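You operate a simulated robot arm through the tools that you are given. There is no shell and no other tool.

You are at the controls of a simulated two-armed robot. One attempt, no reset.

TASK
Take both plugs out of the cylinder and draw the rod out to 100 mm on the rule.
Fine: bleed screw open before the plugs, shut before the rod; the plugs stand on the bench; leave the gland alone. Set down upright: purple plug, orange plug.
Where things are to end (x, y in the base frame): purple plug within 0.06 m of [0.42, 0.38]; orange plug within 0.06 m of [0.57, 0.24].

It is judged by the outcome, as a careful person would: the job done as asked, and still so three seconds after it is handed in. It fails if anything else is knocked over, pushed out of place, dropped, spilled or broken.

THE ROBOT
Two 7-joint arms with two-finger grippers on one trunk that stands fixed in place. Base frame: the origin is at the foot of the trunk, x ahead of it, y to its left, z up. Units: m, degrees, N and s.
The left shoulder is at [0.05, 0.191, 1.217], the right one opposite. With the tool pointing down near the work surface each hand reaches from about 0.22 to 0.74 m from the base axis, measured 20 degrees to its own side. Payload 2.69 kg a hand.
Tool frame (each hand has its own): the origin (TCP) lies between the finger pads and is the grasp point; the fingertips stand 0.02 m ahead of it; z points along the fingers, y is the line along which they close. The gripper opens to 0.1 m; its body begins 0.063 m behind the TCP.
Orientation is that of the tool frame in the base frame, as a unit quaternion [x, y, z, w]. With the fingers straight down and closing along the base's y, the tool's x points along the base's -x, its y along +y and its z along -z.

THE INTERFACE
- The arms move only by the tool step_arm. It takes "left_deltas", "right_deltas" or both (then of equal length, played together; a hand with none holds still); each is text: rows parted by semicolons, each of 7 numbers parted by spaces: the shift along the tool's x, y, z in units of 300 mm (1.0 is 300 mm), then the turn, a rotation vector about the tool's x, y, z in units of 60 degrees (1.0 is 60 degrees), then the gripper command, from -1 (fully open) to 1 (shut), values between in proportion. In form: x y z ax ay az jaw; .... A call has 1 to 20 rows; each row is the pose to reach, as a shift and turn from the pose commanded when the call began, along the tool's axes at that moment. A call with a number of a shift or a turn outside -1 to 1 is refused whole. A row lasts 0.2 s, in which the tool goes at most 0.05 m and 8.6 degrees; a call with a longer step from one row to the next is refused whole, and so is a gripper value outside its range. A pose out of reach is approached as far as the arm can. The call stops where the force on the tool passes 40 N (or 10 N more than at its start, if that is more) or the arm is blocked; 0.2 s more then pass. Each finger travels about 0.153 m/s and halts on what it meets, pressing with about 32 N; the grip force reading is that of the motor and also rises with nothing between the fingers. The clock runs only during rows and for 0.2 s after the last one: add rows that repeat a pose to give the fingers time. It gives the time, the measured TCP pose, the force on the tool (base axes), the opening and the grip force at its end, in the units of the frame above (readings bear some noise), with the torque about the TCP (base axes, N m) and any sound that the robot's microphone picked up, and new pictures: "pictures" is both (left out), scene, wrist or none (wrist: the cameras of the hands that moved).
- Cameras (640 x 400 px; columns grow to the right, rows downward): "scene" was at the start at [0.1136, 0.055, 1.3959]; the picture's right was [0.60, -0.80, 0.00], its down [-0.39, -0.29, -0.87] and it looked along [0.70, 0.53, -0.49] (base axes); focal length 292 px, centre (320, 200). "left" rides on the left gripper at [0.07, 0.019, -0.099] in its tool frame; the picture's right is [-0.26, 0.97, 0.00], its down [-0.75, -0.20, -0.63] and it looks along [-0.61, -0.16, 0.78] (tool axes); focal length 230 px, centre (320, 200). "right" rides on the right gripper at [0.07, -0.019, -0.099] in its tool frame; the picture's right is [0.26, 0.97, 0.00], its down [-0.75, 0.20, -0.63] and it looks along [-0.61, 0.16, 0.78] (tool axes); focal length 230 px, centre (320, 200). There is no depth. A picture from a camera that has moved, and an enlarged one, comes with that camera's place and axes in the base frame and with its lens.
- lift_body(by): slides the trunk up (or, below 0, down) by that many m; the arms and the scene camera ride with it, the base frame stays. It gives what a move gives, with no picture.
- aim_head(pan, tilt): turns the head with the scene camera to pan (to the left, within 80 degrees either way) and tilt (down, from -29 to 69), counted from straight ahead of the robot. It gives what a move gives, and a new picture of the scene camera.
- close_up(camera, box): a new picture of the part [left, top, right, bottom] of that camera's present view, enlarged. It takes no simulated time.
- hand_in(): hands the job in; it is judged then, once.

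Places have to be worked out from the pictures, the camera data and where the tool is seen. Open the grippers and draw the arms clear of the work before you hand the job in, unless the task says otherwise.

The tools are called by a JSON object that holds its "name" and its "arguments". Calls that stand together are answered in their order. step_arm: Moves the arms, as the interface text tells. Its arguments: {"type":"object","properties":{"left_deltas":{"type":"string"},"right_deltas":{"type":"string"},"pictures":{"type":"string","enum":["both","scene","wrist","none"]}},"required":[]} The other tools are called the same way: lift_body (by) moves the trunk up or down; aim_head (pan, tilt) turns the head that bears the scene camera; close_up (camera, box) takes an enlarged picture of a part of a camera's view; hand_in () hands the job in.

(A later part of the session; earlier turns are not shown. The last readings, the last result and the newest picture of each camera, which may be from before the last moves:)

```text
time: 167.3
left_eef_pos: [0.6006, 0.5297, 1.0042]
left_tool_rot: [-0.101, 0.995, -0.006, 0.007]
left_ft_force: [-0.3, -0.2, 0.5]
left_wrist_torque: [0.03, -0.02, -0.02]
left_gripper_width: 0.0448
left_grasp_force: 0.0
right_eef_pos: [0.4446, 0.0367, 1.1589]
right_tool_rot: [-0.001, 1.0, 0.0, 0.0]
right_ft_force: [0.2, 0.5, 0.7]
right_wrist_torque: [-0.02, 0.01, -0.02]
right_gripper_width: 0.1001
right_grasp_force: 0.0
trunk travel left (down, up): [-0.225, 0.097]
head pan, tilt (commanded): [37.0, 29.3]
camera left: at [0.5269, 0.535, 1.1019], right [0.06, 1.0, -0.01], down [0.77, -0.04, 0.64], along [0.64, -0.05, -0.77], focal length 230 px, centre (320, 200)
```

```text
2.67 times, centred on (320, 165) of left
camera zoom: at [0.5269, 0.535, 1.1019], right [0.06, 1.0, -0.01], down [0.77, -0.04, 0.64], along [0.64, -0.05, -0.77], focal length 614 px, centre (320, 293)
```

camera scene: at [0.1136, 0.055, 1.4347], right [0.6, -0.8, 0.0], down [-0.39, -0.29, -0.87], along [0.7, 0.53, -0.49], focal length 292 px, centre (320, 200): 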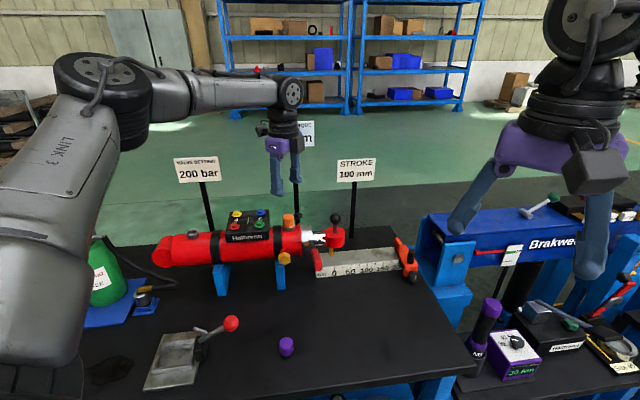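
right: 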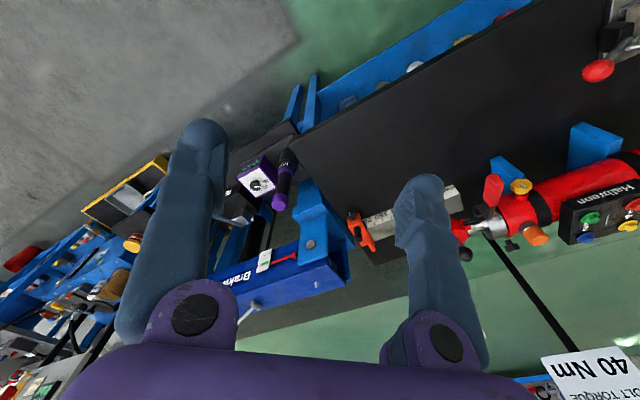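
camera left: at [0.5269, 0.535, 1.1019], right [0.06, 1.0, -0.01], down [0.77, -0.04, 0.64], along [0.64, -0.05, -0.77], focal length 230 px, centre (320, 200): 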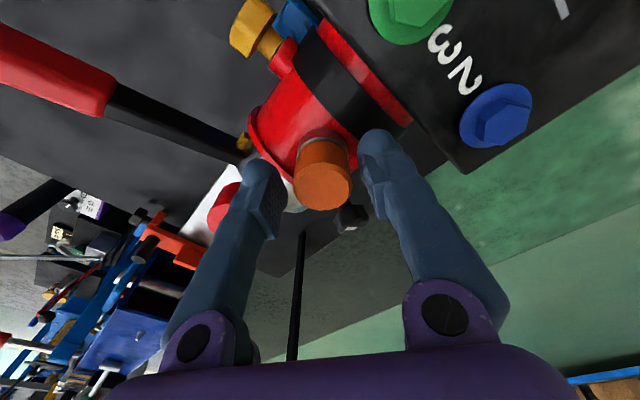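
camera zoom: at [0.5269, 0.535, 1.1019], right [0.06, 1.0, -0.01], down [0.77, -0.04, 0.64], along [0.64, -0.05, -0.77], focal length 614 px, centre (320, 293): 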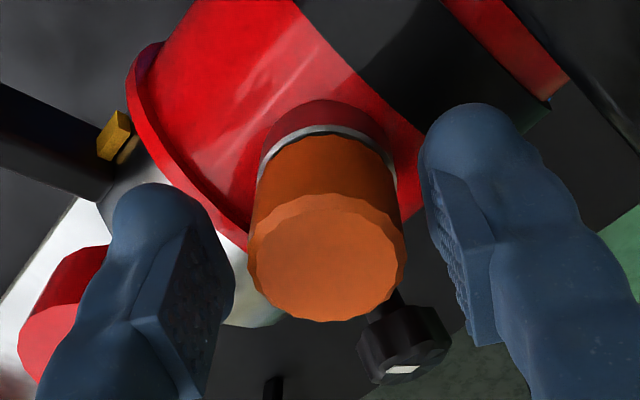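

Back round with plenty of wrist travel for the remaining turn. Levelling, centring and gripping the cap again.

{"name": "step_arm", "arguments": {"left_deltas": "0.003 0.007 0 -0.0128 0.0122 0 0.1; 0.003 0.007 0 -0.0128 0.0122 0 0.1; 0.003 0.007 0 -0.0128 0.0122 0 0.3; 0.003 0.007 0 -0.0128 0.0122 0 1; 0.003 0.007 0 -0.0128 0.0122 0 1", "pictures": "none"}}

{"name": "step_arm", "arguments": {"left_deltas": "0 0 -0.001 0 0 -0.12 1; 0 0 -0.003 0 0 -0.24 1; 0 0 -0.005 0 0 -0.36 1; 0 0 -0.006 0 0 -0.48 1; 0 0 -0.007 0 0 -0.6 1; 0 0 -0.008 0 0 -0.72 1; 0 0 -0.009 0 0 -0.84 1; 0 0 -0.01 0 0 -0.96 1", "pictures": "wrist"}}

{"name": "close_up", "arguments": {"camera": "scene", "box": [250, 160, 330, 240]}}

```text
time: 168.5
left_eef_pos: [0.5986, 0.531, 1.0045]
left_tool_rot: [-0.1, 0.995, 0.0, 0.0]
left_ft_force: [0.6, -4.1, 0.1]
left_wrist_torque: [-0.14, -0.03, 0.03]
left_gripper_width: 0.03
left_grasp_force: 31.9
right_eef_pos: [0.4427, 0.0381, 1.1574]
right_tool_rot: [0.001, 1.0, 0.0, 0.0]
right_ft_force: [-0.1, 0.1, 0.5]
right_wrist_torque: [-0.03, 0.01, -0.02]
right_gripper_width: 0.1
right_grasp_force: 0.0
trunk travel left (down, up): [-0.225, 0.097]
head pan, tilt (commanded): [37.0, 29.3]
```

```text
time: 170.3
left_eef_pos: [0.5999, 0.531, 1.0066]
left_tool_rot: [-0.568, 0.823, 0.001, -0.002]
left_ft_force: [-3.5, -17.8, -10.3]
left_wrist_torque: [-0.32, 0.19, 0.01]
left_gripper_width: 0.0299
left_grasp_force: 32.0
right_eef_pos: [0.4438, 0.0364, 1.1575]
right_tool_rot: [0.002, 1.0, 0.001, -0.001]
right_ft_force: [0.3, 0.7, -0.7]
right_wrist_torque: [0.01, 0.02, -0.01]
right_gripper_width: 0.1
right_grasp_force: 0.1
trunk travel left (down, up): [-0.225, 0.097]
head pan, tilt (commanded): [37.0, 29.3]
camera left: at [0.558, 0.4716, 1.1053], right [-0.81, 0.58, 0.0], down [0.45, 0.63, 0.63], along [0.36, 0.51, -0.78], focal length 230 px, centre (320, 200)
```

left: 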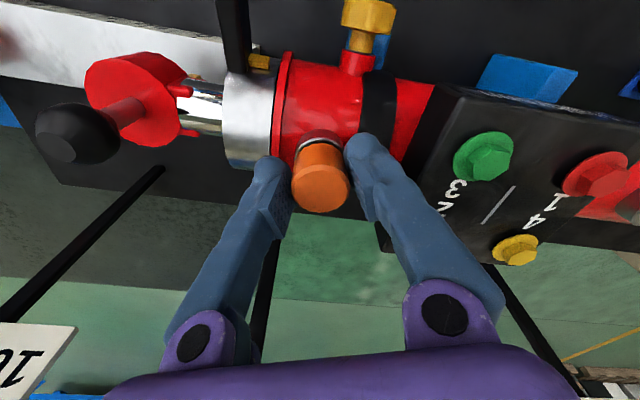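

```text
5.00 times, centred on (290, 200) of scene
camera zoom: at [0.1143, 0.0538, 1.3462], right [0.6, -0.8, 0.0], down [-0.39, -0.29, -0.87], along [0.7, 0.53, -0.49], focal length 1460 px, centre (470, 200)
```

zoom: 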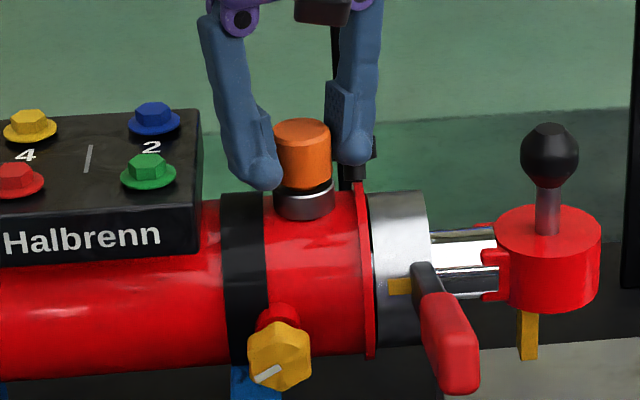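

The gap is growing. Turning the last 60° with the side offset corrected.

{"name": "step_arm", "arguments": {"left_deltas": "0.004 -0.0015 0 0 0 -0.12 1; 0.004 -0.0015 0 0 0 -0.24 1; 0.004 -0.0015 0 0 0 -0.36 1; 0.004 -0.0015 -0.001 0 0 -0.48 1; 0.004 -0.0015 -0.002 0 0 -0.6 1; 0.004 -0.0015 -0.003 0 0 -0.72 1; 0.004 -0.0015 -0.004 0 0 -0.84 1; 0.004 -0.0015 -0.005 0 0 -0.96 1; 0.004 -0.0015 -0.005 0 0 -0.96 1", "pictures": "none"}}

{"name": "close_up", "arguments": {"camera": "scene", "box": [250, 160, 330, 240]}}

```text
time: 172.3
left_eef_pos: [0.5981, 0.5307, 1.0087]
left_tool_rot: [0.895, -0.446, -0.001, 0.0]
left_ft_force: [0.4, 0.4, -1.4]
left_wrist_torque: [0.0, 0.0, 0.01]
left_gripper_width: 0.0302
left_grasp_force: 32.0
right_eef_pos: [0.4441, 0.0381, 1.1574]
right_tool_rot: [0.0, 1.0, 0.0, 0.0]
right_ft_force: [0.3, 0.0, -0.5]
right_wrist_torque: [-0.02, 0.02, 0.0]
right_gripper_width: 0.0999
right_grasp_force: 0.0
trunk travel left (down, up): [-0.225, 0.097]
head pan, tilt (commanded): [37.0, 29.3]
```

```text
5.00 times, centred on (290, 200) of scene
camera zoom: at [0.1137, 0.055, 1.3462], right [0.6, -0.8, 0.0], down [-0.39, -0.29, -0.87], along [0.7, 0.53, -0.49], focal length 1460 px, centre (470, 200)
```

zoom: 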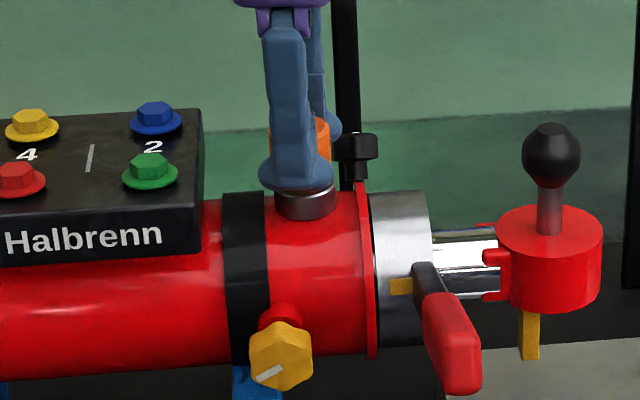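

Forces are down to nothing: the orange plug is free. I'll lift it straight up with the trunk, keeping the arm posture.

{"name": "lift_body", "arguments": {"by": 0.02}}

{"name": "lift_body", "arguments": {"by": 0.07}}

{"name": "close_up", "arguments": {"camera": "scene", "box": [230, 150, 350, 250]}}

{"name": "close_up", "arguments": {"camera": "left", "box": [200, 60, 440, 260]}}

```text
time: 172.9
left_eef_pos: [0.5996, 0.5315, 1.0287]
left_tool_rot: [0.894, -0.447, -0.001, 0.0]
left_ft_force: [0.2, 0.3, -1.5]
left_wrist_torque: [0.02, 0.02, 0.01]
left_gripper_width: 0.0303
left_grasp_force: 32.1
right_eef_pos: [0.4434, 0.0386, 1.1769]
right_tool_rot: [0.0, 1.0, -0.001, 0.0]
right_ft_force: [0.0, 0.2, -0.2]
right_wrist_torque: [-0.02, 0.02, -0.01]
right_gripper_width: 0.1
right_grasp_force: 0.1
trunk travel left (down, up): [-0.245, 0.077]
head pan, tilt (commanded): [37.0, 29.3]
```

```text
time: 174.0
left_eef_pos: [0.5986, 0.5307, 1.0983]
left_tool_rot: [0.894, -0.448, 0.0, 0.0]
left_ft_force: [0.0, 0.6, -0.2]
left_wrist_torque: [0.01, -0.03, -0.01]
left_gripper_width: 0.0298
left_grasp_force: 31.7
right_eef_pos: [0.4427, 0.0385, 1.2474]
right_tool_rot: [0.0, 1.0, 0.0, -0.001]
right_ft_force: [-0.2, -0.8, -0.9]
right_wrist_torque: [0.01, 0.03, 0.02]
right_gripper_width: 0.0999
right_grasp_force: 0.0
trunk travel left (down, up): [-0.315, 0.007]
head pan, tilt (commanded): [37.0, 29.3]
```

```text
4.00 times, centred on (290, 200) of scene
camera zoom: at [0.114, 0.0552, 1.4361], right [0.6, -0.8, 0.0], down [-0.39, -0.29, -0.87], along [0.7, 0.53, -0.49], focal length 1168 px, centre (440, 200)
```

zoom: 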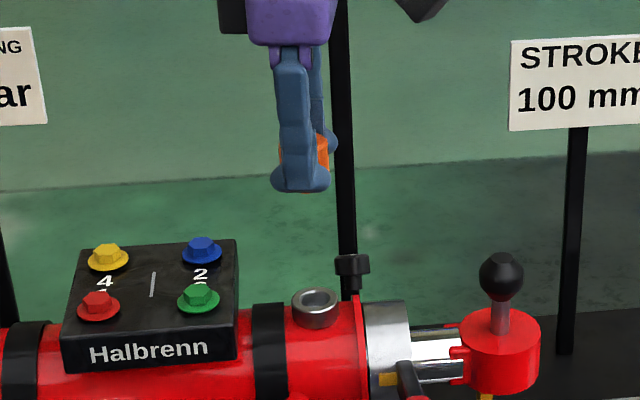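

```text
2.00 times, centred on (320, 160) of left
camera zoom: at [0.626, 0.4637, 1.1973], right [-0.93, -0.37, 0.0], down [-0.29, 0.72, 0.63], along [-0.23, 0.59, -0.78], focal length 460 px, centre (320, 280)
```

zoom: 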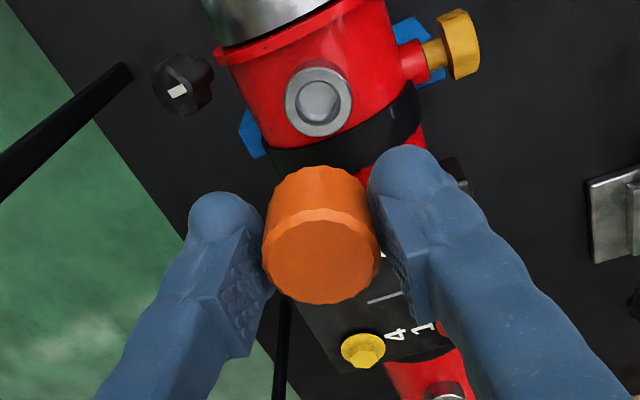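

Both plugs are out. I'll carry the orange one across at the same height to (0.57, 0.24), unwinding the wrist on the way, and move the right arm aside at the same time.

{"name": "step_arm", "arguments": {"left_deltas": "0.06 0.055 0 0 0 0.083 1; 0.12 0.11 0 0 0 0.167 1; 0.18 0.164 0 0 0 0.25 1; 0.24 0.219 0 0 0 0.333 1; 0.3 0.274 0 0 0 0.417 1; 0.36 0.329 0 0 0 0.5 1; 0.419 0.383 0 0 0 0.583 1; 0.479 0.438 0 0 0 0.667 1; 0.539 0.493 0 0 0 0.75 1; 0.599 0.548 0 0 0 0.833 1; 0.659 0.602 0 0 0 0.917 1; 0.719 0.657 0 0 0 1 1; 0.719 0.657 0 0 0 1 1", "right_deltas": "0.014 -0.042 0 0 0 0 -1; 0.028 -0.083 0 0 0 0 -1; 0.042 -0.125 0 0 0 0 -1; 0.056 -0.167 0 0 0 0 -1; 0.07 -0.208 0 0 0 0 -1; 0.083 -0.25 0 0 0 0 -1; 0.097 -0.292 0 0 0 0 -1; 0.111 -0.333 0 0 0 0 -1; 0.125 -0.375 0 0 0 0 -1; 0.139 -0.417 0 0 0 0 -1; 0.153 -0.458 0 0 0 0 -1; 0.167 -0.5 0 0 0 0 -1; 0.167 -0.5 0 0 0 0 -1", "pictures": "both"}}

```text
time: 176.8
left_eef_pos: [0.5699, 0.2397, 1.0994]
left_tool_rot: [-0.55, 0.835, -0.001, 0.0]
left_ft_force: [0.0, -0.4, -0.6]
left_wrist_torque: [0.0, 0.0, 0.0]
left_gripper_width: 0.03
left_grasp_force: 32.1
right_eef_pos: [0.3941, -0.1123, 1.2482]
right_tool_rot: [0.001, 1.0, 0.0, 0.0]
right_ft_force: [-0.4, 0.3, -0.2]
right_wrist_torque: [-0.03, 0.02, -0.02]
right_gripper_width: 0.0999
right_grasp_force: 0.1
trunk travel left (down, up): [-0.315, 0.007]
head pan, tilt (commanded): [37.0, 29.3]
camera scene: at [0.1137, 0.0555, 1.4362], right [0.6, -0.8, 0.0], down [-0.39, -0.29, -0.87], along [0.7, 0.53, -0.49], focal length 292 px, centre (320, 200)
camera right: at [0.3222, -0.1303, 1.3471], right [-0.26, 0.97, 0.0], down [0.75, 0.2, 0.63], along [0.61, 0.16, -0.78], focal length 230 px, centre (320, 200)
camera left: at [0.5252, 0.1829, 1.1977], right [-0.79, 0.62, 0.0], down [0.48, 0.61, 0.63], along [0.39, 0.5, -0.78], focal length 230 px, centre (320, 200)
```

scene: 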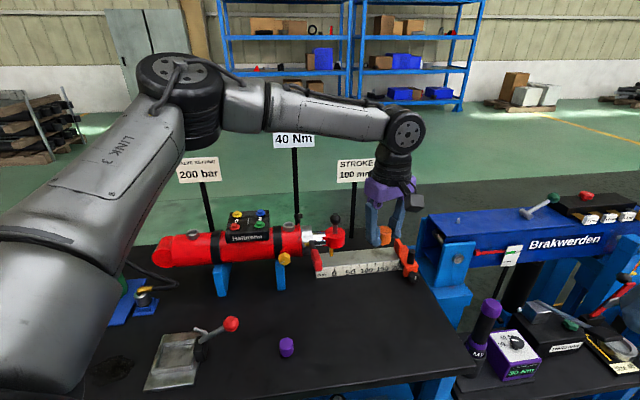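
right: 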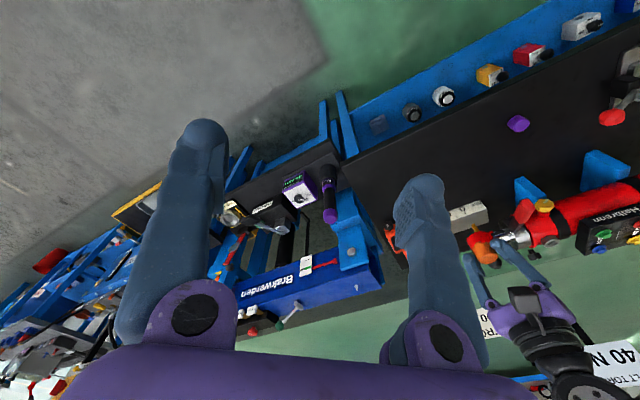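
left: 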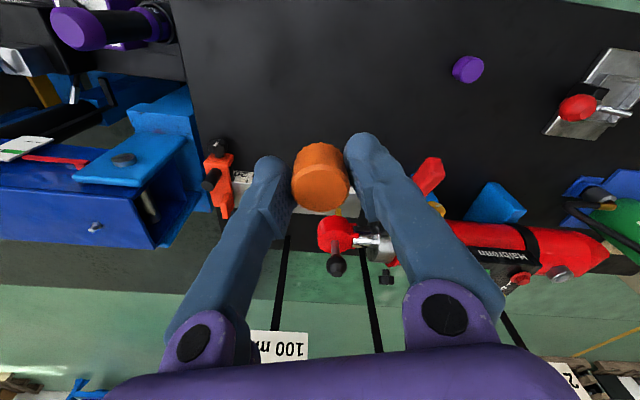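

Above clear bench at (0.570, 0.240), far from the rule and lever. Lowering to about 15 mm above the surface.

{"name": "step_arm", "arguments": {"left_deltas": "0 0 0.1 0 0 0 1; 0 0 0.2 0 0 0 1; 0 0 0.3 0 0 0 1; 0 0 0.4 0 0 0 1; 0 0 0.5 0 0 0 1; 0 0 0.6 0 0 0 1; 0 0 0.7 0 0 0 1; 0 0 0.78 0 0 0 1; 0 0 0.833 0 0 0 1; 0 0 0.833 0 0 0 1", "pictures": "both"}}

{"name": "close_up", "arguments": {"camera": "left", "box": [200, 60, 440, 260]}}

```text
time: 179.0
left_eef_pos: [0.5031, 0.2908, 0.9318]
left_tool_rot: [-0.551, 0.835, 0.001, 0.001]
left_ft_force: [0.2, -0.5, -0.3]
left_wrist_torque: [-0.02, 0.01, 0.0]
left_gripper_width: 0.0299
left_grasp_force: 31.8
left hand out of reach, approached as far as the arm can: row 1, 2, 3, 4, 5, 6, 7, 8, 9, 10
right_eef_pos: [0.3939, -0.1129, 1.2493]
right_tool_rot: [0.0, 1.0, 0.0, 0.0]
right_ft_force: [-0.1, 0.1, 0.4]
right_wrist_torque: [-0.01, 0.02, -0.02]
right_gripper_width: 0.1002
right_grasp_force: 0.0
trunk travel left (down, up): [-0.315, 0.007]
head pan, tilt (commanded): [37.0, 29.3]
camera scene: at [0.1137, 0.0551, 1.4362], right [0.6, -0.8, 0.0], down [-0.39, -0.29, -0.87], along [0.7, 0.53, -0.49], focal length 292 px, centre (320, 200)
camera left: at [0.4593, 0.2334, 1.0313], right [-0.79, 0.62, 0.0], down [0.48, 0.61, 0.63], along [0.39, 0.5, -0.78], focal length 230 px, centre (320, 200)
```

scene: 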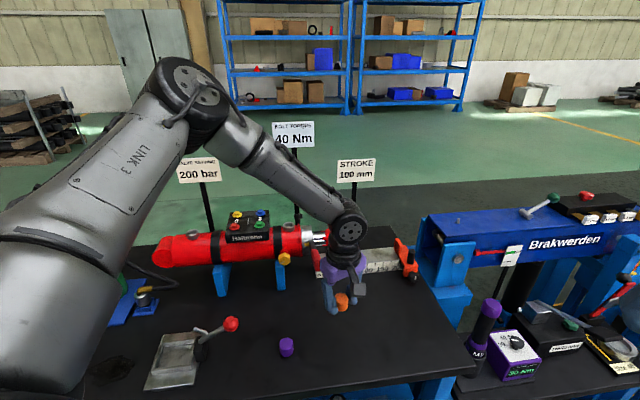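
left: 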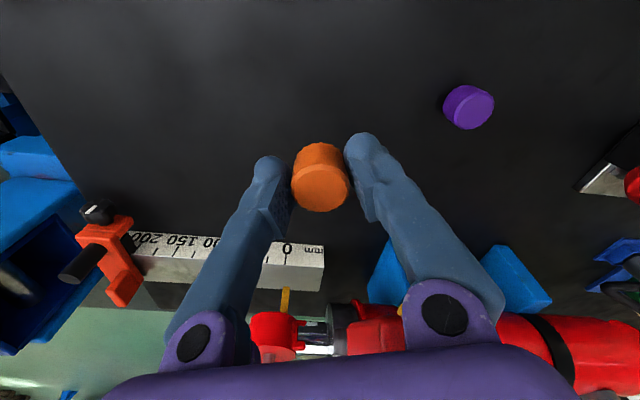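

```text
2.00 times, centred on (320, 160) of left
camera zoom: at [0.4593, 0.2334, 1.0313], right [-0.79, 0.62, 0.0], down [0.48, 0.61, 0.63], along [0.39, 0.5, -0.78], focal length 460 px, centre (320, 280)
```

zoom: 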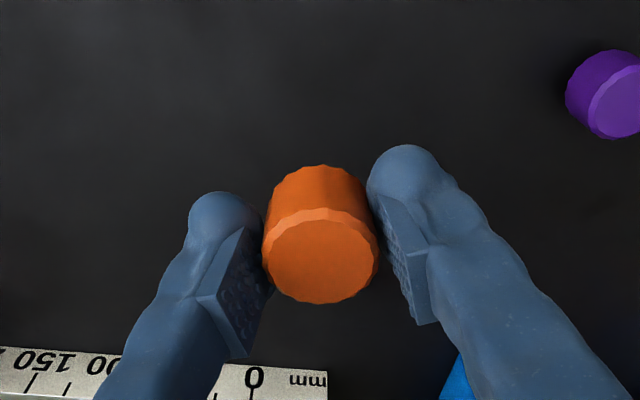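

The arm couldn't descend there in this posture and slid sideways to (0.503, 0.291), with no contact force. I'll check the lever and rod before moving.

{"name": "close_up", "arguments": {"camera": "scene", "box": [270, 190, 430, 330]}}

{"name": "close_up", "arguments": {"camera": "right", "box": [400, 120, 640, 300]}}

```text
2.86 times, centred on (350, 260) of scene
camera zoom: at [0.1137, 0.0551, 1.4362], right [0.6, -0.8, 0.0], down [-0.39, -0.29, -0.87], along [0.7, 0.53, -0.49], focal length 834 px, centre (234, 29)
```

zoom: 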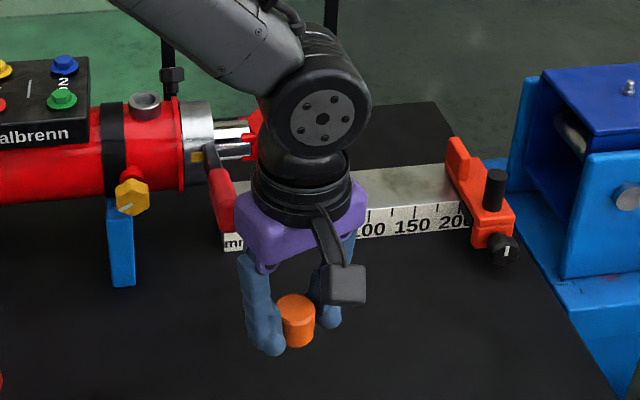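

```text
2.22 times, centred on (520, 210) of right
camera zoom: at [0.3222, -0.1305, 1.347], right [-0.26, 0.97, 0.0], down [0.75, 0.2, 0.63], along [0.61, 0.16, -0.78], focal length 511 px, centre (-124, 178)
```

zoom: 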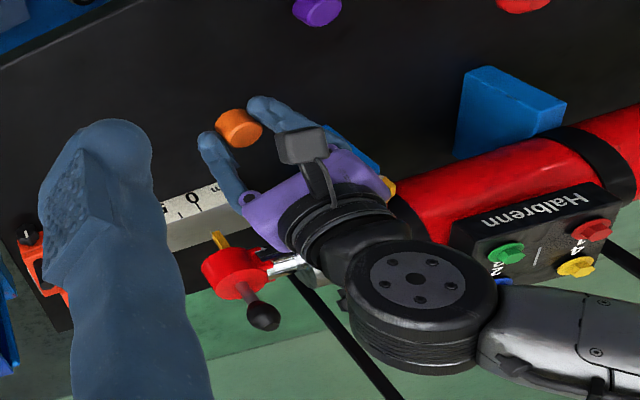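

The lever is where it was. I'll go straight up first, then back out to (0.57, 0.24), where I'll descend with the trunk instead.

{"name": "step_arm", "arguments": {"left_deltas": "0 0 -0.1 0 0 0 1; 0 0 -0.2 0 0 0 1; 0 0 -0.3 0 0 0 1; 0 0 -0.4 0 0 0 1; 0 0 -0.5 0 0 0 1; 0 0 -0.57 0 0 0 1; 0.02 -0.08 -0.57 0 0 0 1; 0.04 -0.16 -0.57 0 0 0 1; 0.055 -0.22 -0.57 0 0 0 1; 0.068 -0.272 -0.57 0 0 0 1; 0.068 -0.272 -0.57 0 0 0 1", "pictures": "scene"}}

```text
time: 181.4
left_eef_pos: [0.5711, 0.2385, 1.1027]
left_tool_rot: [-0.55, 0.835, 0.0, 0.001]
left_ft_force: [-0.5, -0.3, -1.6]
left_wrist_torque: [0.0, 0.0, 0.01]
left_gripper_width: 0.0301
left_grasp_force: 31.5
right_eef_pos: [0.3934, -0.1117, 1.2491]
right_tool_rot: [0.0, 1.0, 0.0, 0.0]
right_ft_force: [-0.2, -0.8, 0.3]
right_wrist_torque: [-0.01, 0.01, 0.0]
right_gripper_width: 0.1
right_grasp_force: 0.0
trunk travel left (down, up): [-0.315, 0.007]
head pan, tilt (commanded): [37.0, 29.3]
camera scene: at [0.1133, 0.0549, 1.4363], right [0.6, -0.8, 0.0], down [-0.39, -0.29, -0.87], along [0.7, 0.53, -0.49], focal length 292 px, centre (320, 200)
```

scene: 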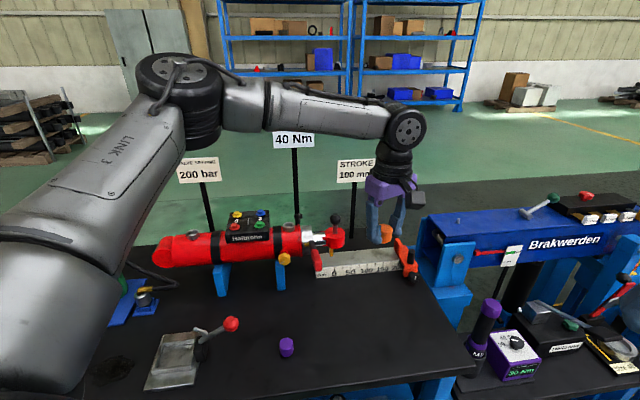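

Back at (0.571, 0.239, 1.10). I'll lower with the trunk in stages; the right arm and everything else have room below.

{"name": "lift_body", "arguments": {"by": -0.13}}

{"name": "lift_body", "arguments": {"by": -0.115}}

{"name": "close_up", "arguments": {"camera": "scene", "box": [180, 100, 620, 400]}}

{"name": "close_up", "arguments": {"camera": "left", "box": [120, 40, 600, 340]}}

```text
time: 183.0
left_eef_pos: [0.5694, 0.2389, 0.9745]
left_tool_rot: [-0.551, 0.835, 0.001, 0.001]
left_ft_force: [0.0, -0.2, -0.8]
left_wrist_torque: [-0.02, -0.03, -0.01]
left_gripper_width: 0.0301
left_grasp_force: 31.6
right_eef_pos: [0.3944, -0.1119, 1.1192]
right_tool_rot: [0.0, 1.0, 0.0, 0.0]
right_ft_force: [0.3, -0.6, -0.4]
right_wrist_torque: [-0.03, -0.01, 0.0]
right_gripper_width: 0.1
right_grasp_force: 0.0
trunk travel left (down, up): [-0.185, 0.137]
head pan, tilt (commanded): [37.0, 29.3]
```

```text
time: 184.4
left_eef_pos: [0.5711, 0.2401, 0.8589]
left_tool_rot: [-0.55, 0.835, 0.0, 0.001]
left_ft_force: [-0.4, 0.5, -1.1]
left_wrist_torque: [-0.02, 0.0, 0.01]
left_gripper_width: 0.0299
left_grasp_force: 31.8
right_eef_pos: [0.3934, -0.1111, 1.0029]
right_tool_rot: [0.0, 1.0, 0.0, 0.0]
right_ft_force: [-0.1, -0.4, -0.4]
right_wrist_torque: [-0.04, 0.0, -0.02]
right_gripper_width: 0.1001
right_grasp_force: 0.0
trunk travel left (down, up): [-0.07, 0.252]
head pan, tilt (commanded): [37.0, 29.3]
```

```text
1.33 times, centred on (400, 250) of scene
camera zoom: at [0.1135, 0.055, 1.1913], right [0.6, -0.8, 0.0], down [-0.39, -0.29, -0.87], along [0.7, 0.53, -0.49], focal length 389 px, centre (213, 133)
```

zoom: 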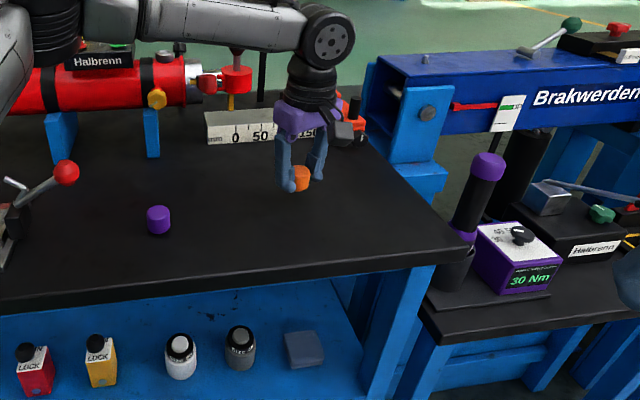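

```text
1.33 times, centred on (360, 190) of left
camera zoom: at [0.5258, 0.182, 0.9574], right [-0.79, 0.62, 0.0], down [0.48, 0.61, 0.63], along [0.39, 0.5, -0.78], focal length 307 px, centre (267, 213)
```

zoom: 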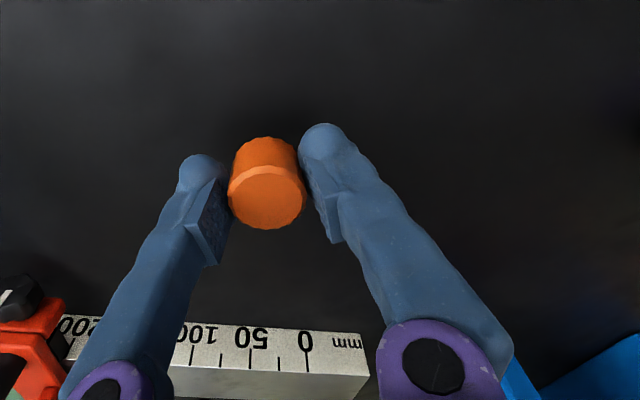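

Lined up over clear bench; now small trunk steps down to contact.

{"name": "lift_body", "arguments": {"by": -0.02}}

{"name": "lift_body", "arguments": {"by": -0.003}}

{"name": "lift_body", "arguments": {"by": -0.002}}

```text
time: 185.1
left_eef_pos: [0.5688, 0.2397, 0.8369]
left_tool_rot: [-0.55, 0.835, 0.0, 0.001]
left_ft_force: [-0.5, 0.0, -1.6]
left_wrist_torque: [-0.03, 0.01, 0.02]
left_gripper_width: 0.03
left_grasp_force: 31.8
right_eef_pos: [0.394, -0.1131, 0.9839]
right_tool_rot: [0.0, 1.0, 0.0, 0.001]
right_ft_force: [-0.6, -0.3, 0.2]
right_wrist_torque: [-0.01, 0.02, 0.03]
right_gripper_width: 0.0999
right_grasp_force: 0.0
trunk travel left (down, up): [-0.05, 0.272]
head pan, tilt (commanded): [37.0, 29.3]
```

```text
time: 185.6
left_eef_pos: [0.5697, 0.2404, 0.8346]
left_tool_rot: [-0.55, 0.835, 0.001, 0.0]
left_ft_force: [-0.2, 0.5, -1.1]
left_wrist_torque: [0.02, 0.0, 0.0]
left_gripper_width: 0.0301
left_grasp_force: 32.3
right_eef_pos: [0.3931, -0.1113, 0.9825]
right_tool_rot: [0.0, 1.0, 0.0, -0.001]
right_ft_force: [0.2, 0.6, -0.1]
right_wrist_torque: [0.0, 0.01, 0.03]
right_gripper_width: 0.1
right_grasp_force: 0.1
trunk travel left (down, up): [-0.047, 0.275]
head pan, tilt (commanded): [37.0, 29.3]
```

```text
time: 186.2
left_eef_pos: [0.5705, 0.2397, 0.8336]
left_tool_rot: [-0.55, 0.835, -0.001, 0.002]
left_ft_force: [0.0, -0.1, -0.6]
left_wrist_torque: [0.02, -0.02, 0.01]
left_gripper_width: 0.0301
left_grasp_force: 32.5
right_eef_pos: [0.3926, -0.1128, 0.9787]
right_tool_rot: [0.0, 1.0, 0.0, 0.0]
right_ft_force: [0.3, 0.2, -0.5]
right_wrist_torque: [-0.01, -0.01, 0.01]
right_gripper_width: 0.1001
right_grasp_force: 0.0
trunk travel left (down, up): [-0.045, 0.277]
head pan, tilt (commanded): [37.0, 29.3]
```

Not quite touching yet; another 1.5 mm.

{"name": "lift_body", "arguments": {"by": -0.0015}}

```text
time: 186.7
left_eef_pos: [0.5707, 0.2406, 0.8327]
left_tool_rot: [-0.55, 0.835, -0.001, 0.001]
left_ft_force: [-0.4, 1.0, 7.0]
left_wrist_torque: [0.07, 0.0, 0.0]
left_gripper_width: 0.03
left_grasp_force: 32.6
right_eef_pos: [0.3937, -0.1131, 0.9774]
right_tool_rot: [0.001, 1.0, 0.0, 0.001]
right_ft_force: [0.2, -0.4, 0.1]
right_wrist_torque: [0.01, 0.01, -0.04]
right_gripper_width: 0.0999
right_grasp_force: 0.0
trunk travel left (down, up): [-0.044, 0.279]
head pan, tilt (commanded): [37.0, 29.3]
```

Contact at 7 N. Opening the fingers gently.

{"name": "step_arm", "arguments": {"left_deltas": "0 0 0 0 0 0 0.35; 0 0 0 0 0 0 0.2; 0 0 0 0 0 0 0; 0 0 0 0 0 0 -0.2; 0 0 0 0 0 0 -0.2", "pictures": "wrist"}}

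{"name": "close_up", "arguments": {"camera": "scene", "box": [340, 170, 460, 270]}}

```text
time: 187.9
left_eef_pos: [0.5697, 0.2393, 0.8316]
left_tool_rot: [-0.55, 0.835, 0.0, 0.001]
left_ft_force: [-0.6, 0.5, -0.9]
left_wrist_torque: [0.01, 0.0, 0.0]
left_gripper_width: 0.0598
left_grasp_force: 0.1
right_eef_pos: [0.3939, -0.1125, 0.977]
right_tool_rot: [0.0, 1.0, 0.0, 0.001]
right_ft_force: [-0.1, -0.2, 0.5]
right_wrist_torque: [-0.04, 0.01, 0.0]
right_gripper_width: 0.1001
right_grasp_force: 0.2
trunk travel left (down, up): [-0.044, 0.279]
head pan, tilt (commanded): [37.0, 29.3]
camera left: at [0.5259, 0.182, 0.9308], right [-0.79, 0.62, 0.0], down [0.48, 0.61, 0.63], along [0.39, 0.5, -0.78], focal length 230 px, centre (320, 200)
```

left: 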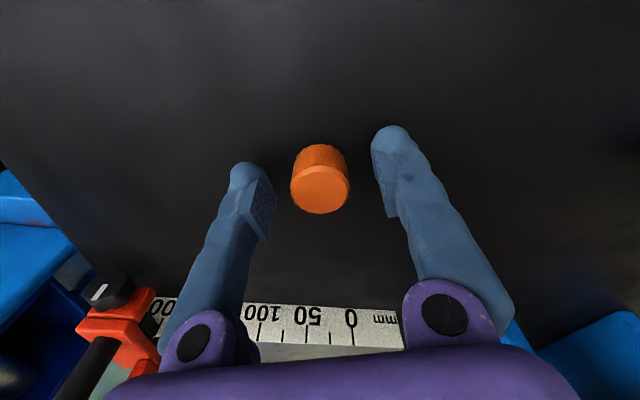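

```text
4.00 times, centred on (400, 220) of scene
camera zoom: at [0.1136, 0.055, 1.1647], right [0.6, -0.8, 0.0], down [-0.39, -0.29, -0.87], along [0.7, 0.53, -0.49], focal length 1168 px, centre (0, 120)
```

zoom: 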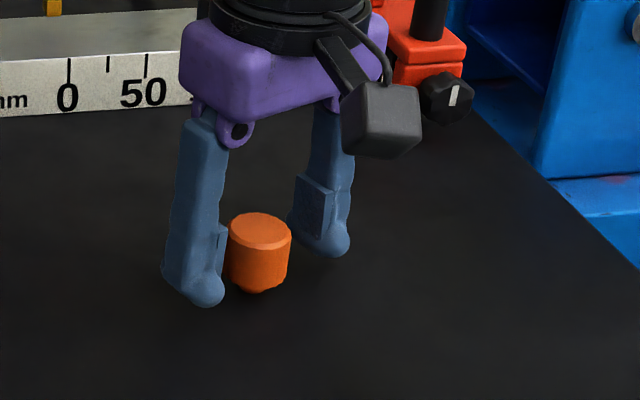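

The orange plug stands upright on its stub at (0.570, 0.240). Raising straight up with the trunk.

{"name": "lift_body", "arguments": {"by": 0.06}}

{"name": "lift_body", "arguments": {"by": 0.18}}

{"name": "close_up", "arguments": {"camera": "scene", "box": [160, 180, 480, 400]}}

```text
time: 188.9
left_eef_pos: [0.5708, 0.2398, 0.8912]
left_tool_rot: [-0.55, 0.835, 0.0, 0.001]
left_ft_force: [-0.5, 0.5, 0.9]
left_wrist_torque: [0.03, 0.03, 0.01]
left_gripper_width: 0.0601
left_grasp_force: 0.1
right_eef_pos: [0.3939, -0.1135, 1.037]
right_tool_rot: [0.0, 1.0, 0.0, -0.001]
right_ft_force: [-0.6, -0.3, 0.3]
right_wrist_torque: [0.02, 0.05, -0.01]
right_gripper_width: 0.1001
right_grasp_force: 0.0
trunk travel left (down, up): [-0.104, 0.219]
head pan, tilt (commanded): [37.0, 29.3]
```

```text
time: 190.9
left_eef_pos: [0.5711, 0.2392, 1.0701]
left_tool_rot: [-0.55, 0.835, 0.001, 0.0]
left_ft_force: [-0.4, 0.3, 0.7]
left_wrist_torque: [0.05, 0.02, -0.01]
left_gripper_width: 0.06
left_grasp_force: 0.1
right_eef_pos: [0.3941, -0.1113, 1.2183]
right_tool_rot: [0.0, 1.0, 0.0, 0.0]
right_ft_force: [0.7, 0.5, -0.3]
right_wrist_torque: [-0.01, 0.0, 0.0]
right_gripper_width: 0.0999
right_grasp_force: 0.0
trunk travel left (down, up): [-0.284, 0.039]
head pan, tilt (commanded): [37.0, 29.3]
```

```text
1.82 times, centred on (320, 290) of scene
camera zoom: at [0.1138, 0.055, 1.4047], right [0.6, -0.8, 0.0], down [-0.39, -0.29, -0.87], along [0.7, 0.53, -0.49], focal length 531 px, centre (320, 36)
```

zoom: 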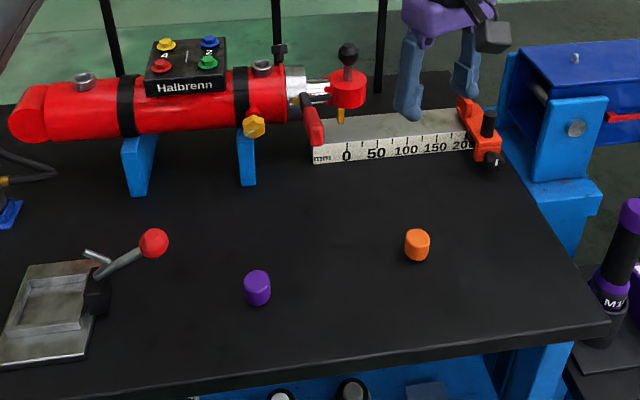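

Both plugs stand clear and upright. Next the bleed screw must be shut. I'll bring the hand up and over to (0.42, 0.38, 1.17), turned to line up with the screw axis.

{"name": "step_arm", "arguments": {"left_deltas": "0 0 -0.09 0 0 0 -0.2; 0 0 -0.18 0 0 0 -0.2; 0 0 -0.27 0 0 0 -0.2; 0 0 -0.333 0 0 0 -0.2; -0.033 0.093 -0.333 0 0 0.052 -0.2; -0.067 0.185 -0.333 0 0 0.104 -0.2; -0.1 0.278 -0.333 0 0 0.156 -0.2; -0.133 0.37 -0.333 0 0 0.207 -0.2; -0.167 0.463 -0.333 0 0 0.26 -0.2; -0.2 0.556 -0.333 0 0 0.311 -0.2; -0.233 0.648 -0.333 0 0 0.363 -0.2; -0.233 0.648 -0.333 0 0 0.363 -0.2", "pictures": "none"}}

```text
time: 193.5
left_eef_pos: [0.4185, 0.3822, 1.1697]
left_tool_rot: [-0.382, 0.924, -0.001, 0.0]
left_ft_force: [-0.4, -0.3, 0.1]
left_wrist_torque: [0.06, 0.03, 0.01]
left_gripper_width: 0.0601
left_grasp_force: 0.1
right_eef_pos: [0.3949, -0.1119, 1.2164]
right_tool_rot: [0.0, 1.0, -0.001, -0.001]
right_ft_force: [-0.2, 0.2, -0.4]
right_wrist_torque: [0.01, -0.01, 0.01]
right_gripper_width: 0.1002
right_grasp_force: 0.1
trunk travel left (down, up): [-0.284, 0.039]
head pan, tilt (commanded): [37.0, 29.3]
```

Aligned. Pitching the hand up toward level in two stages while moving in front of the screw, high enough to clear everything.

{"name": "step_arm", "arguments": {"left_deltas": "-0.018 0 0.021 0 -0.125 0 -0.2; -0.035 0 0.042 0 -0.25 0 -0.2; -0.053 0 0.063 0 -0.375 0 -0.2; -0.07 0 0.083 0 -0.5 0 -0.2; -0.088 0 0.104 0 -0.625 0 -0.2; -0.106 0 0.125 0 -0.75 0 -0.2; -0.123 0 0.146 0 -0.875 0 -0.2; -0.141 0 0.167 0 -1 0 -0.2", "pictures": "none"}}

```text
time: 195.3
left_eef_pos: [0.4493, 0.4107, 1.1219]
left_tool_rot: [-0.331, 0.8, 0.191, 0.463]
left_ft_force: [0.4, -0.5, 0.2]
left_wrist_torque: [0.0, 0.01, 0.0]
left_gripper_width: 0.0599
left_grasp_force: 0.0
right_eef_pos: [0.394, -0.1132, 1.2182]
right_tool_rot: [0.0, 1.0, 0.0, 0.0]
right_ft_force: [0.0, 0.2, 0.6]
right_wrist_torque: [-0.04, 0.0, -0.01]
right_gripper_width: 0.0999
right_grasp_force: 0.0
trunk travel left (down, up): [-0.284, 0.039]
head pan, tilt (commanded): [37.0, 29.3]
```

Half way; finishing the pitch and moving to the standoff in front of the screw, at z≈1.03.

{"name": "step_arm", "arguments": {"left_deltas": "0.028 -0.001 0.053 0 -0.083 0 -0.1; 0.057 -0.002 0.107 0 -0.167 0 -0.1; 0.085 -0.003 0.16 0 -0.25 0 -0.1; 0.113 -0.005 0.213 0 -0.333 0 -0.1; 0.142 -0.006 0.267 0 -0.417 0 -0.1; 0.17 -0.007 0.32 0 -0.5 0 -0.1; 0.17 -0.007 0.32 0 -0.5 0 -0.1", "pictures": "both"}}

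```text
time: 196.9
left_eef_pos: [0.4897, 0.4495, 1.0294]
left_tool_rot: [-0.272, 0.652, 0.269, 0.655]
left_ft_force: [0.0, 0.1, -0.6]
left_wrist_torque: [-0.02, 0.02, -0.02]
left_gripper_width: 0.0551
left_grasp_force: 0.1
right_eef_pos: [0.3925, -0.1106, 1.2181]
right_tool_rot: [0.0, 1.0, 0.0, 0.001]
right_ft_force: [0.6, 0.3, -0.2]
right_wrist_torque: [-0.05, -0.01, -0.02]
right_gripper_width: 0.1001
right_grasp_force: 0.1
trunk travel left (down, up): [-0.284, 0.039]
head pan, tilt (commanded): [37.0, 29.3]
camera scene: at [0.1128, 0.0564, 1.4048], right [0.6, -0.8, 0.0], down [-0.39, -0.3, -0.87], along [0.7, 0.53, -0.49], focal length 292 px, centre (320, 200)
camera left: at [0.4083, 0.3932, 0.9594], right [-0.68, 0.68, 0.26], down [-0.31, -0.59, 0.75], along [0.66, 0.43, 0.61], focal length 230 px, centre (320, 200)
```

scene: 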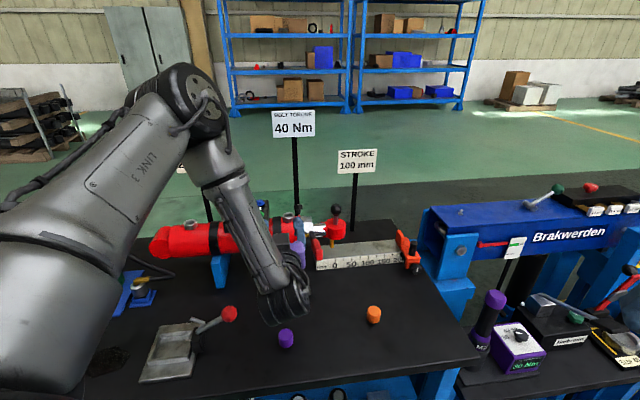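
left: 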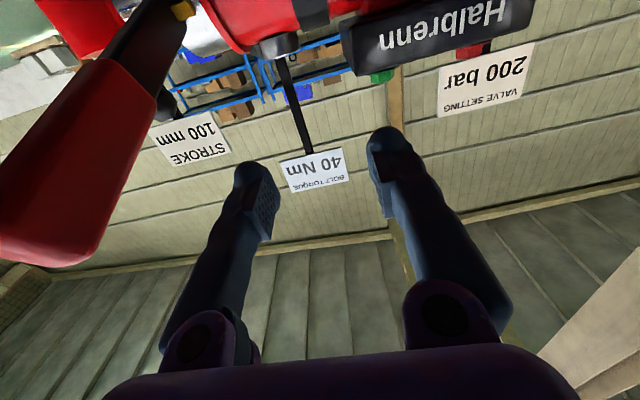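

The hand is level at the standoff. I'll roll it to close vertically, as before, so it passes the lever safely on the way down.

{"name": "step_arm", "arguments": {"left_deltas": "0 0 0 0 0 0.13 -0.1; 0 0 0 0 0 0.26 -0.1; 0 0 0 0 0 0.39 -0.1; 0 0 0 0 0 0.52 -0.1; 0 0 0 0 0 0.65 -0.1; 0 0 0 0 0 0.78 -0.1; 0 0 0 0 0 0.9 -0.1; 0 0 0 0 0 1 -0.1", "pictures": "none"}}

{"name": "step_arm", "arguments": {"left_deltas": "0 0 0 0 0 0.13 -0.1; 0 0 0 0 0 0.26 -0.1; 0 0 0 0 0 0.39 -0.1; 0 0 0 0 0 0.5 -0.1; 0 0 0 0 0 0.5 -0.1", "pictures": "wrist"}}

```text
time: 198.7
left_eef_pos: [0.4912, 0.4491, 1.0291]
left_tool_rot: [0.093, 0.701, 0.561, 0.43]
left_ft_force: [-0.4, 0.5, -0.6]
left_wrist_torque: [-0.01, -0.01, -0.01]
left_gripper_width: 0.0548
left_grasp_force: 0.1
right_eef_pos: [0.3931, -0.1132, 1.2173]
right_tool_rot: [0.0, 1.0, -0.001, 0.0]
right_ft_force: [0.1, 0.0, 0.2]
right_wrist_torque: [-0.03, -0.01, -0.02]
right_gripper_width: 0.1
right_grasp_force: 0.1
trunk travel left (down, up): [-0.284, 0.039]
head pan, tilt (commanded): [37.0, 29.3]
```

```text
time: 199.9
left_eef_pos: [0.4913, 0.4498, 1.0289]
left_tool_rot: [0.271, 0.652, 0.654, 0.271]
left_ft_force: [0.2, -0.9, 0.3]
left_wrist_torque: [-0.01, 0.02, -0.02]
left_gripper_width: 0.0552
left_grasp_force: 0.0
right_eef_pos: [0.3936, -0.1128, 1.2171]
right_tool_rot: [0.0, 1.0, 0.001, 0.001]
right_ft_force: [-0.5, -0.3, -0.7]
right_wrist_torque: [0.01, -0.01, 0.02]
right_gripper_width: 0.1
right_grasp_force: 0.1
trunk travel left (down, up): [-0.284, 0.039]
head pan, tilt (commanded): [37.0, 29.3]
camera left: at [0.3726, 0.4284, 1.0484], right [0.18, -0.18, 0.97], down [0.09, -0.98, -0.2], along [0.98, 0.12, -0.16], focal length 230 px, centre (320, 200)
```

left: 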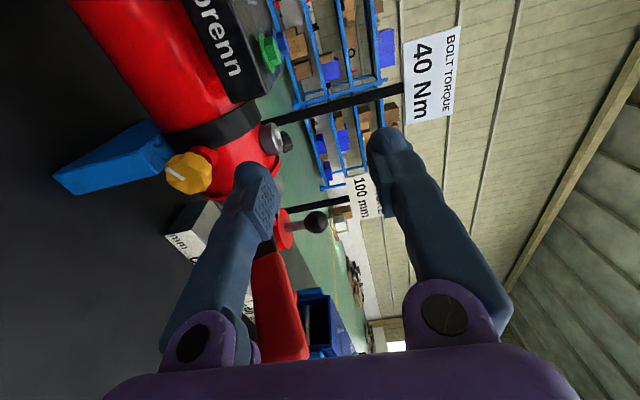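

Roll is 90°, same as the earlier safe descent. Lowering the trunk to bring the hand level with the screw (z≈0.921).

{"name": "lift_body", "arguments": {"by": -0.07}}

{"name": "lift_body", "arguments": {"by": -0.038}}

{"name": "close_up", "arguments": {"camera": "left", "box": [160, 60, 480, 320]}}

{"name": "close_up", "arguments": {"camera": "scene", "box": [180, 160, 400, 380]}}

```text
time: 200.9
left_eef_pos: [0.4916, 0.4498, 0.9595]
left_tool_rot: [0.271, 0.652, 0.654, 0.27]
left_ft_force: [-0.7, -0.2, 1.1]
left_wrist_torque: [0.02, -0.03, 0.02]
left_gripper_width: 0.055
left_grasp_force: 0.0
right_eef_pos: [0.3935, -0.1115, 1.147]
right_tool_rot: [0.0, 1.0, 0.001, 0.001]
right_ft_force: [0.8, -0.3, -0.2]
right_wrist_torque: [-0.02, 0.0, -0.01]
right_gripper_width: 0.1001
right_grasp_force: 0.1
trunk travel left (down, up): [-0.214, 0.109]
head pan, tilt (commanded): [37.0, 29.3]
```

```text
time: 201.8
left_eef_pos: [0.4921, 0.4503, 0.9212]
left_tool_rot: [0.271, 0.652, 0.654, 0.27]
left_ft_force: [0.8, 0.1, -0.1]
left_wrist_torque: [0.02, 0.02, 0.02]
left_gripper_width: 0.0549
left_grasp_force: 0.0
right_eef_pos: [0.3927, -0.1128, 1.109]
right_tool_rot: [0.0, 1.0, 0.0, 0.0]
right_ft_force: [0.1, -0.1, 0.7]
right_wrist_torque: [0.02, 0.0, 0.0]
right_gripper_width: 0.1003
right_grasp_force: 0.1
trunk travel left (down, up): [-0.176, 0.147]
head pan, tilt (commanded): [37.0, 29.3]
```

```text
1.54 times, centred on (320, 190) of left
camera zoom: at [0.3724, 0.4284, 0.9404], right [0.18, -0.18, 0.97], down [0.09, -0.98, -0.2], along [0.98, 0.12, -0.16], focal length 354 px, centre (320, 215)
```

zoom: 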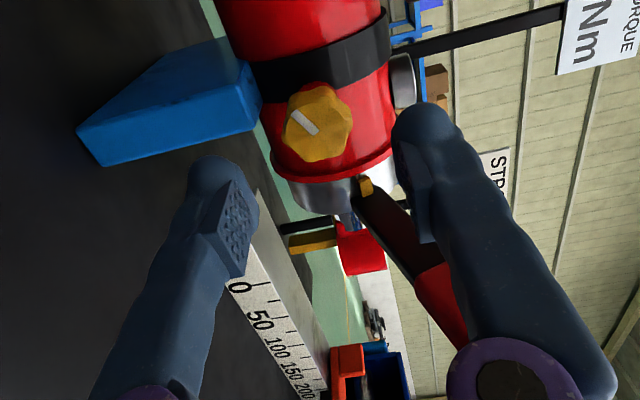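

```text
1.82 times, centred on (290, 270) of scene
camera zoom: at [0.1133, 0.0549, 1.2968], right [0.6, -0.8, 0.0], down [-0.39, -0.29, -0.87], along [0.7, 0.53, -0.49], focal length 531 px, centre (374, 73)
```

zoom: 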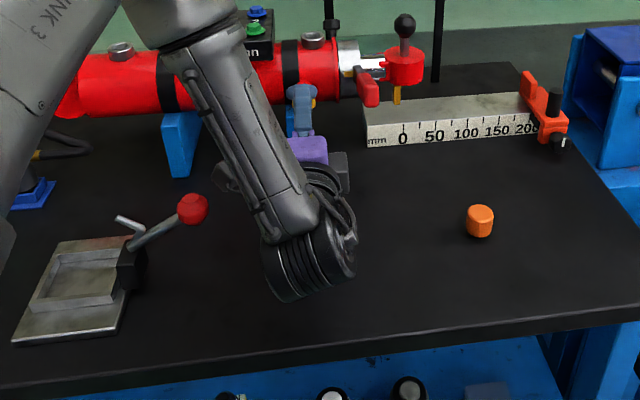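

The knob's centre (inner end of its mark) is on the tool axis, and the mark still points down-left. Advancing 44 mm so the fingertips straddle the knob.

{"name": "step_arm", "arguments": {"left_deltas": "0 0 0.03 0 0 0 -0.1; 0 -0.002 0.06 0 0 0 -0.1; 0 -0.002 0.09 0 0 0 -0.1; 0 -0.002 0.12 0 0 0 -0.1; 0 -0.002 0.147 0 0 0 -0.1; 0 -0.002 0.147 0 0 0 -0.1", "pictures": "wrist"}}

{"name": "close_up", "arguments": {"camera": "left", "box": [240, 90, 400, 250]}}

```text
time: 203.2
left_eef_pos: [0.5217, 0.4804, 0.9203]
left_tool_rot: [0.27, 0.652, 0.654, 0.27]
left_ft_force: [-0.3, -0.5, 0.4]
left_wrist_torque: [0.03, 0.03, -0.03]
left_gripper_width: 0.0551
left_grasp_force: 0.2
right_eef_pos: [0.3934, -0.1117, 1.11]
right_tool_rot: [0.0, 1.0, 0.0, 0.0]
right_ft_force: [0.1, -0.7, -0.1]
right_wrist_torque: [-0.02, -0.02, 0.0]
right_gripper_width: 0.1002
right_grasp_force: 0.1
trunk travel left (down, up): [-0.176, 0.147]
head pan, tilt (commanded): [37.0, 29.3]
camera left: at [0.4038, 0.4593, 0.9393], right [0.18, -0.18, 0.97], down [0.09, -0.98, -0.2], along [0.98, 0.12, -0.16], focal length 230 px, centre (320, 200)
```

left: 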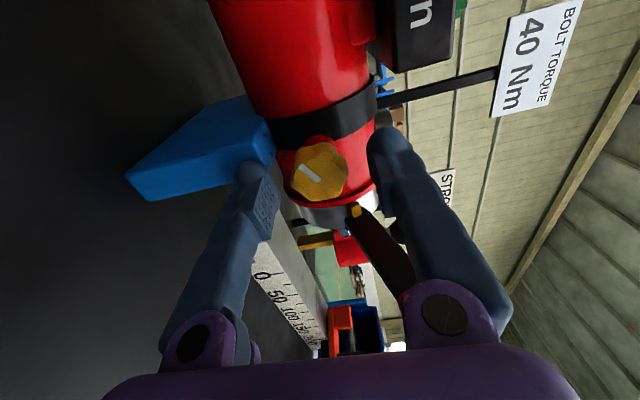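

```text
2.50 times, centred on (320, 170) of left
camera zoom: at [0.4038, 0.4593, 0.9393], right [0.18, -0.18, 0.97], down [0.09, -0.98, -0.2], along [0.98, 0.12, -0.16], focal length 575 px, centre (320, 275)
```

zoom: 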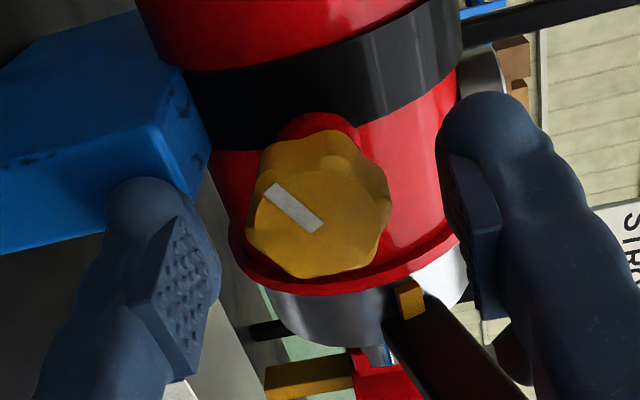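

Centred. I'll roll the open hand back 85° so there is room for a clockwise turn.

{"name": "step_arm", "arguments": {"left_deltas": "0 0 0 0 0 -0.13 -0.05; 0 0 0 0 0 -0.26 -0.05; 0 0 0 0 0 -0.39 -0.05; 0 0 0 0 0 -0.52 -0.05; 0 0 0 0 0 -0.65 -0.05; 0 0 0 0 0 -0.78 -0.05; 0 0 0 0 0 -0.9 -0.05; 0 0 0 0 0 -1 -0.05", "pictures": "none"}}

{"name": "step_arm", "arguments": {"left_deltas": "0 0 0 0 0 -0.13 -0.05; 0 0 0 0 0 -0.26 -0.05; 0 0 0 0 0 -0.4 -0.05; 0 0 0 0 0 -0.4 -0.05", "pictures": "wrist"}}

{"name": "close_up", "arguments": {"camera": "left", "box": [240, 90, 400, 250]}}

```text
time: 205.0
left_eef_pos: [0.5227, 0.4808, 0.9214]
left_tool_rot: [-0.093, 0.701, 0.43, 0.562]
left_ft_force: [0.2, -0.6, -0.4]
left_wrist_torque: [-0.02, 0.01, -0.05]
left_gripper_width: 0.0525
left_grasp_force: 0.1
right_eef_pos: [0.3946, -0.1133, 1.1095]
right_tool_rot: [0.0, 1.0, 0.0, 0.0]
right_ft_force: [0.2, -0.7, 0.6]
right_wrist_torque: [0.0, 0.02, -0.03]
right_gripper_width: 0.0998
right_grasp_force: 0.1
trunk travel left (down, up): [-0.176, 0.147]
head pan, tilt (commanded): [37.0, 29.3]
```

```text
time: 206.0
left_eef_pos: [0.522, 0.4814, 0.9199]
left_tool_rot: [-0.237, 0.666, 0.305, 0.639]
left_ft_force: [-0.4, 0.1, 0.5]
left_wrist_torque: [-0.02, 0.01, 0.02]
left_gripper_width: 0.0525
left_grasp_force: 0.2
right_eef_pos: [0.3925, -0.113, 1.1097]
right_tool_rot: [0.001, 1.0, 0.0, 0.0]
right_ft_force: [0.4, 0.6, 0.0]
right_wrist_torque: [0.01, 0.0, 0.0]
right_gripper_width: 0.1
right_grasp_force: 0.1
trunk travel left (down, up): [-0.176, 0.147]
head pan, tilt (commanded): [37.0, 29.3]
camera left: at [0.4349, 0.4284, 0.8538], right [-0.66, 0.66, 0.36], down [-0.25, -0.64, 0.73], along [0.71, 0.39, 0.59], focal length 230 px, centre (320, 200)
```

left: 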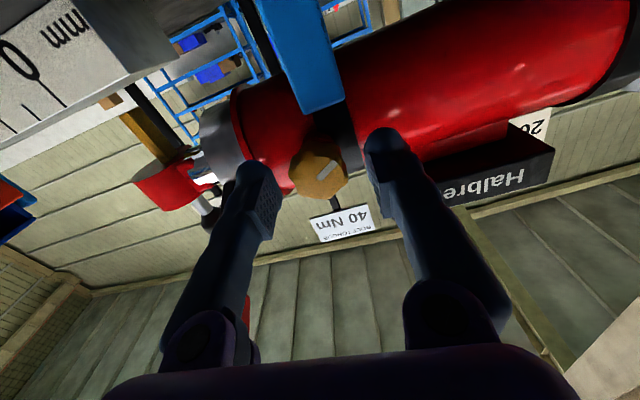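

```text
2.50 times, centred on (320, 170) of left
camera zoom: at [0.4349, 0.4284, 0.8538], right [-0.66, 0.66, 0.36], down [-0.25, -0.64, 0.73], along [0.71, 0.39, 0.59], focal length 575 px, centre (320, 275)
```

zoom: 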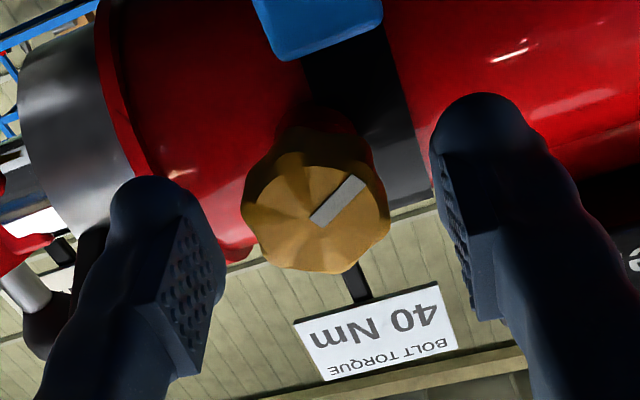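

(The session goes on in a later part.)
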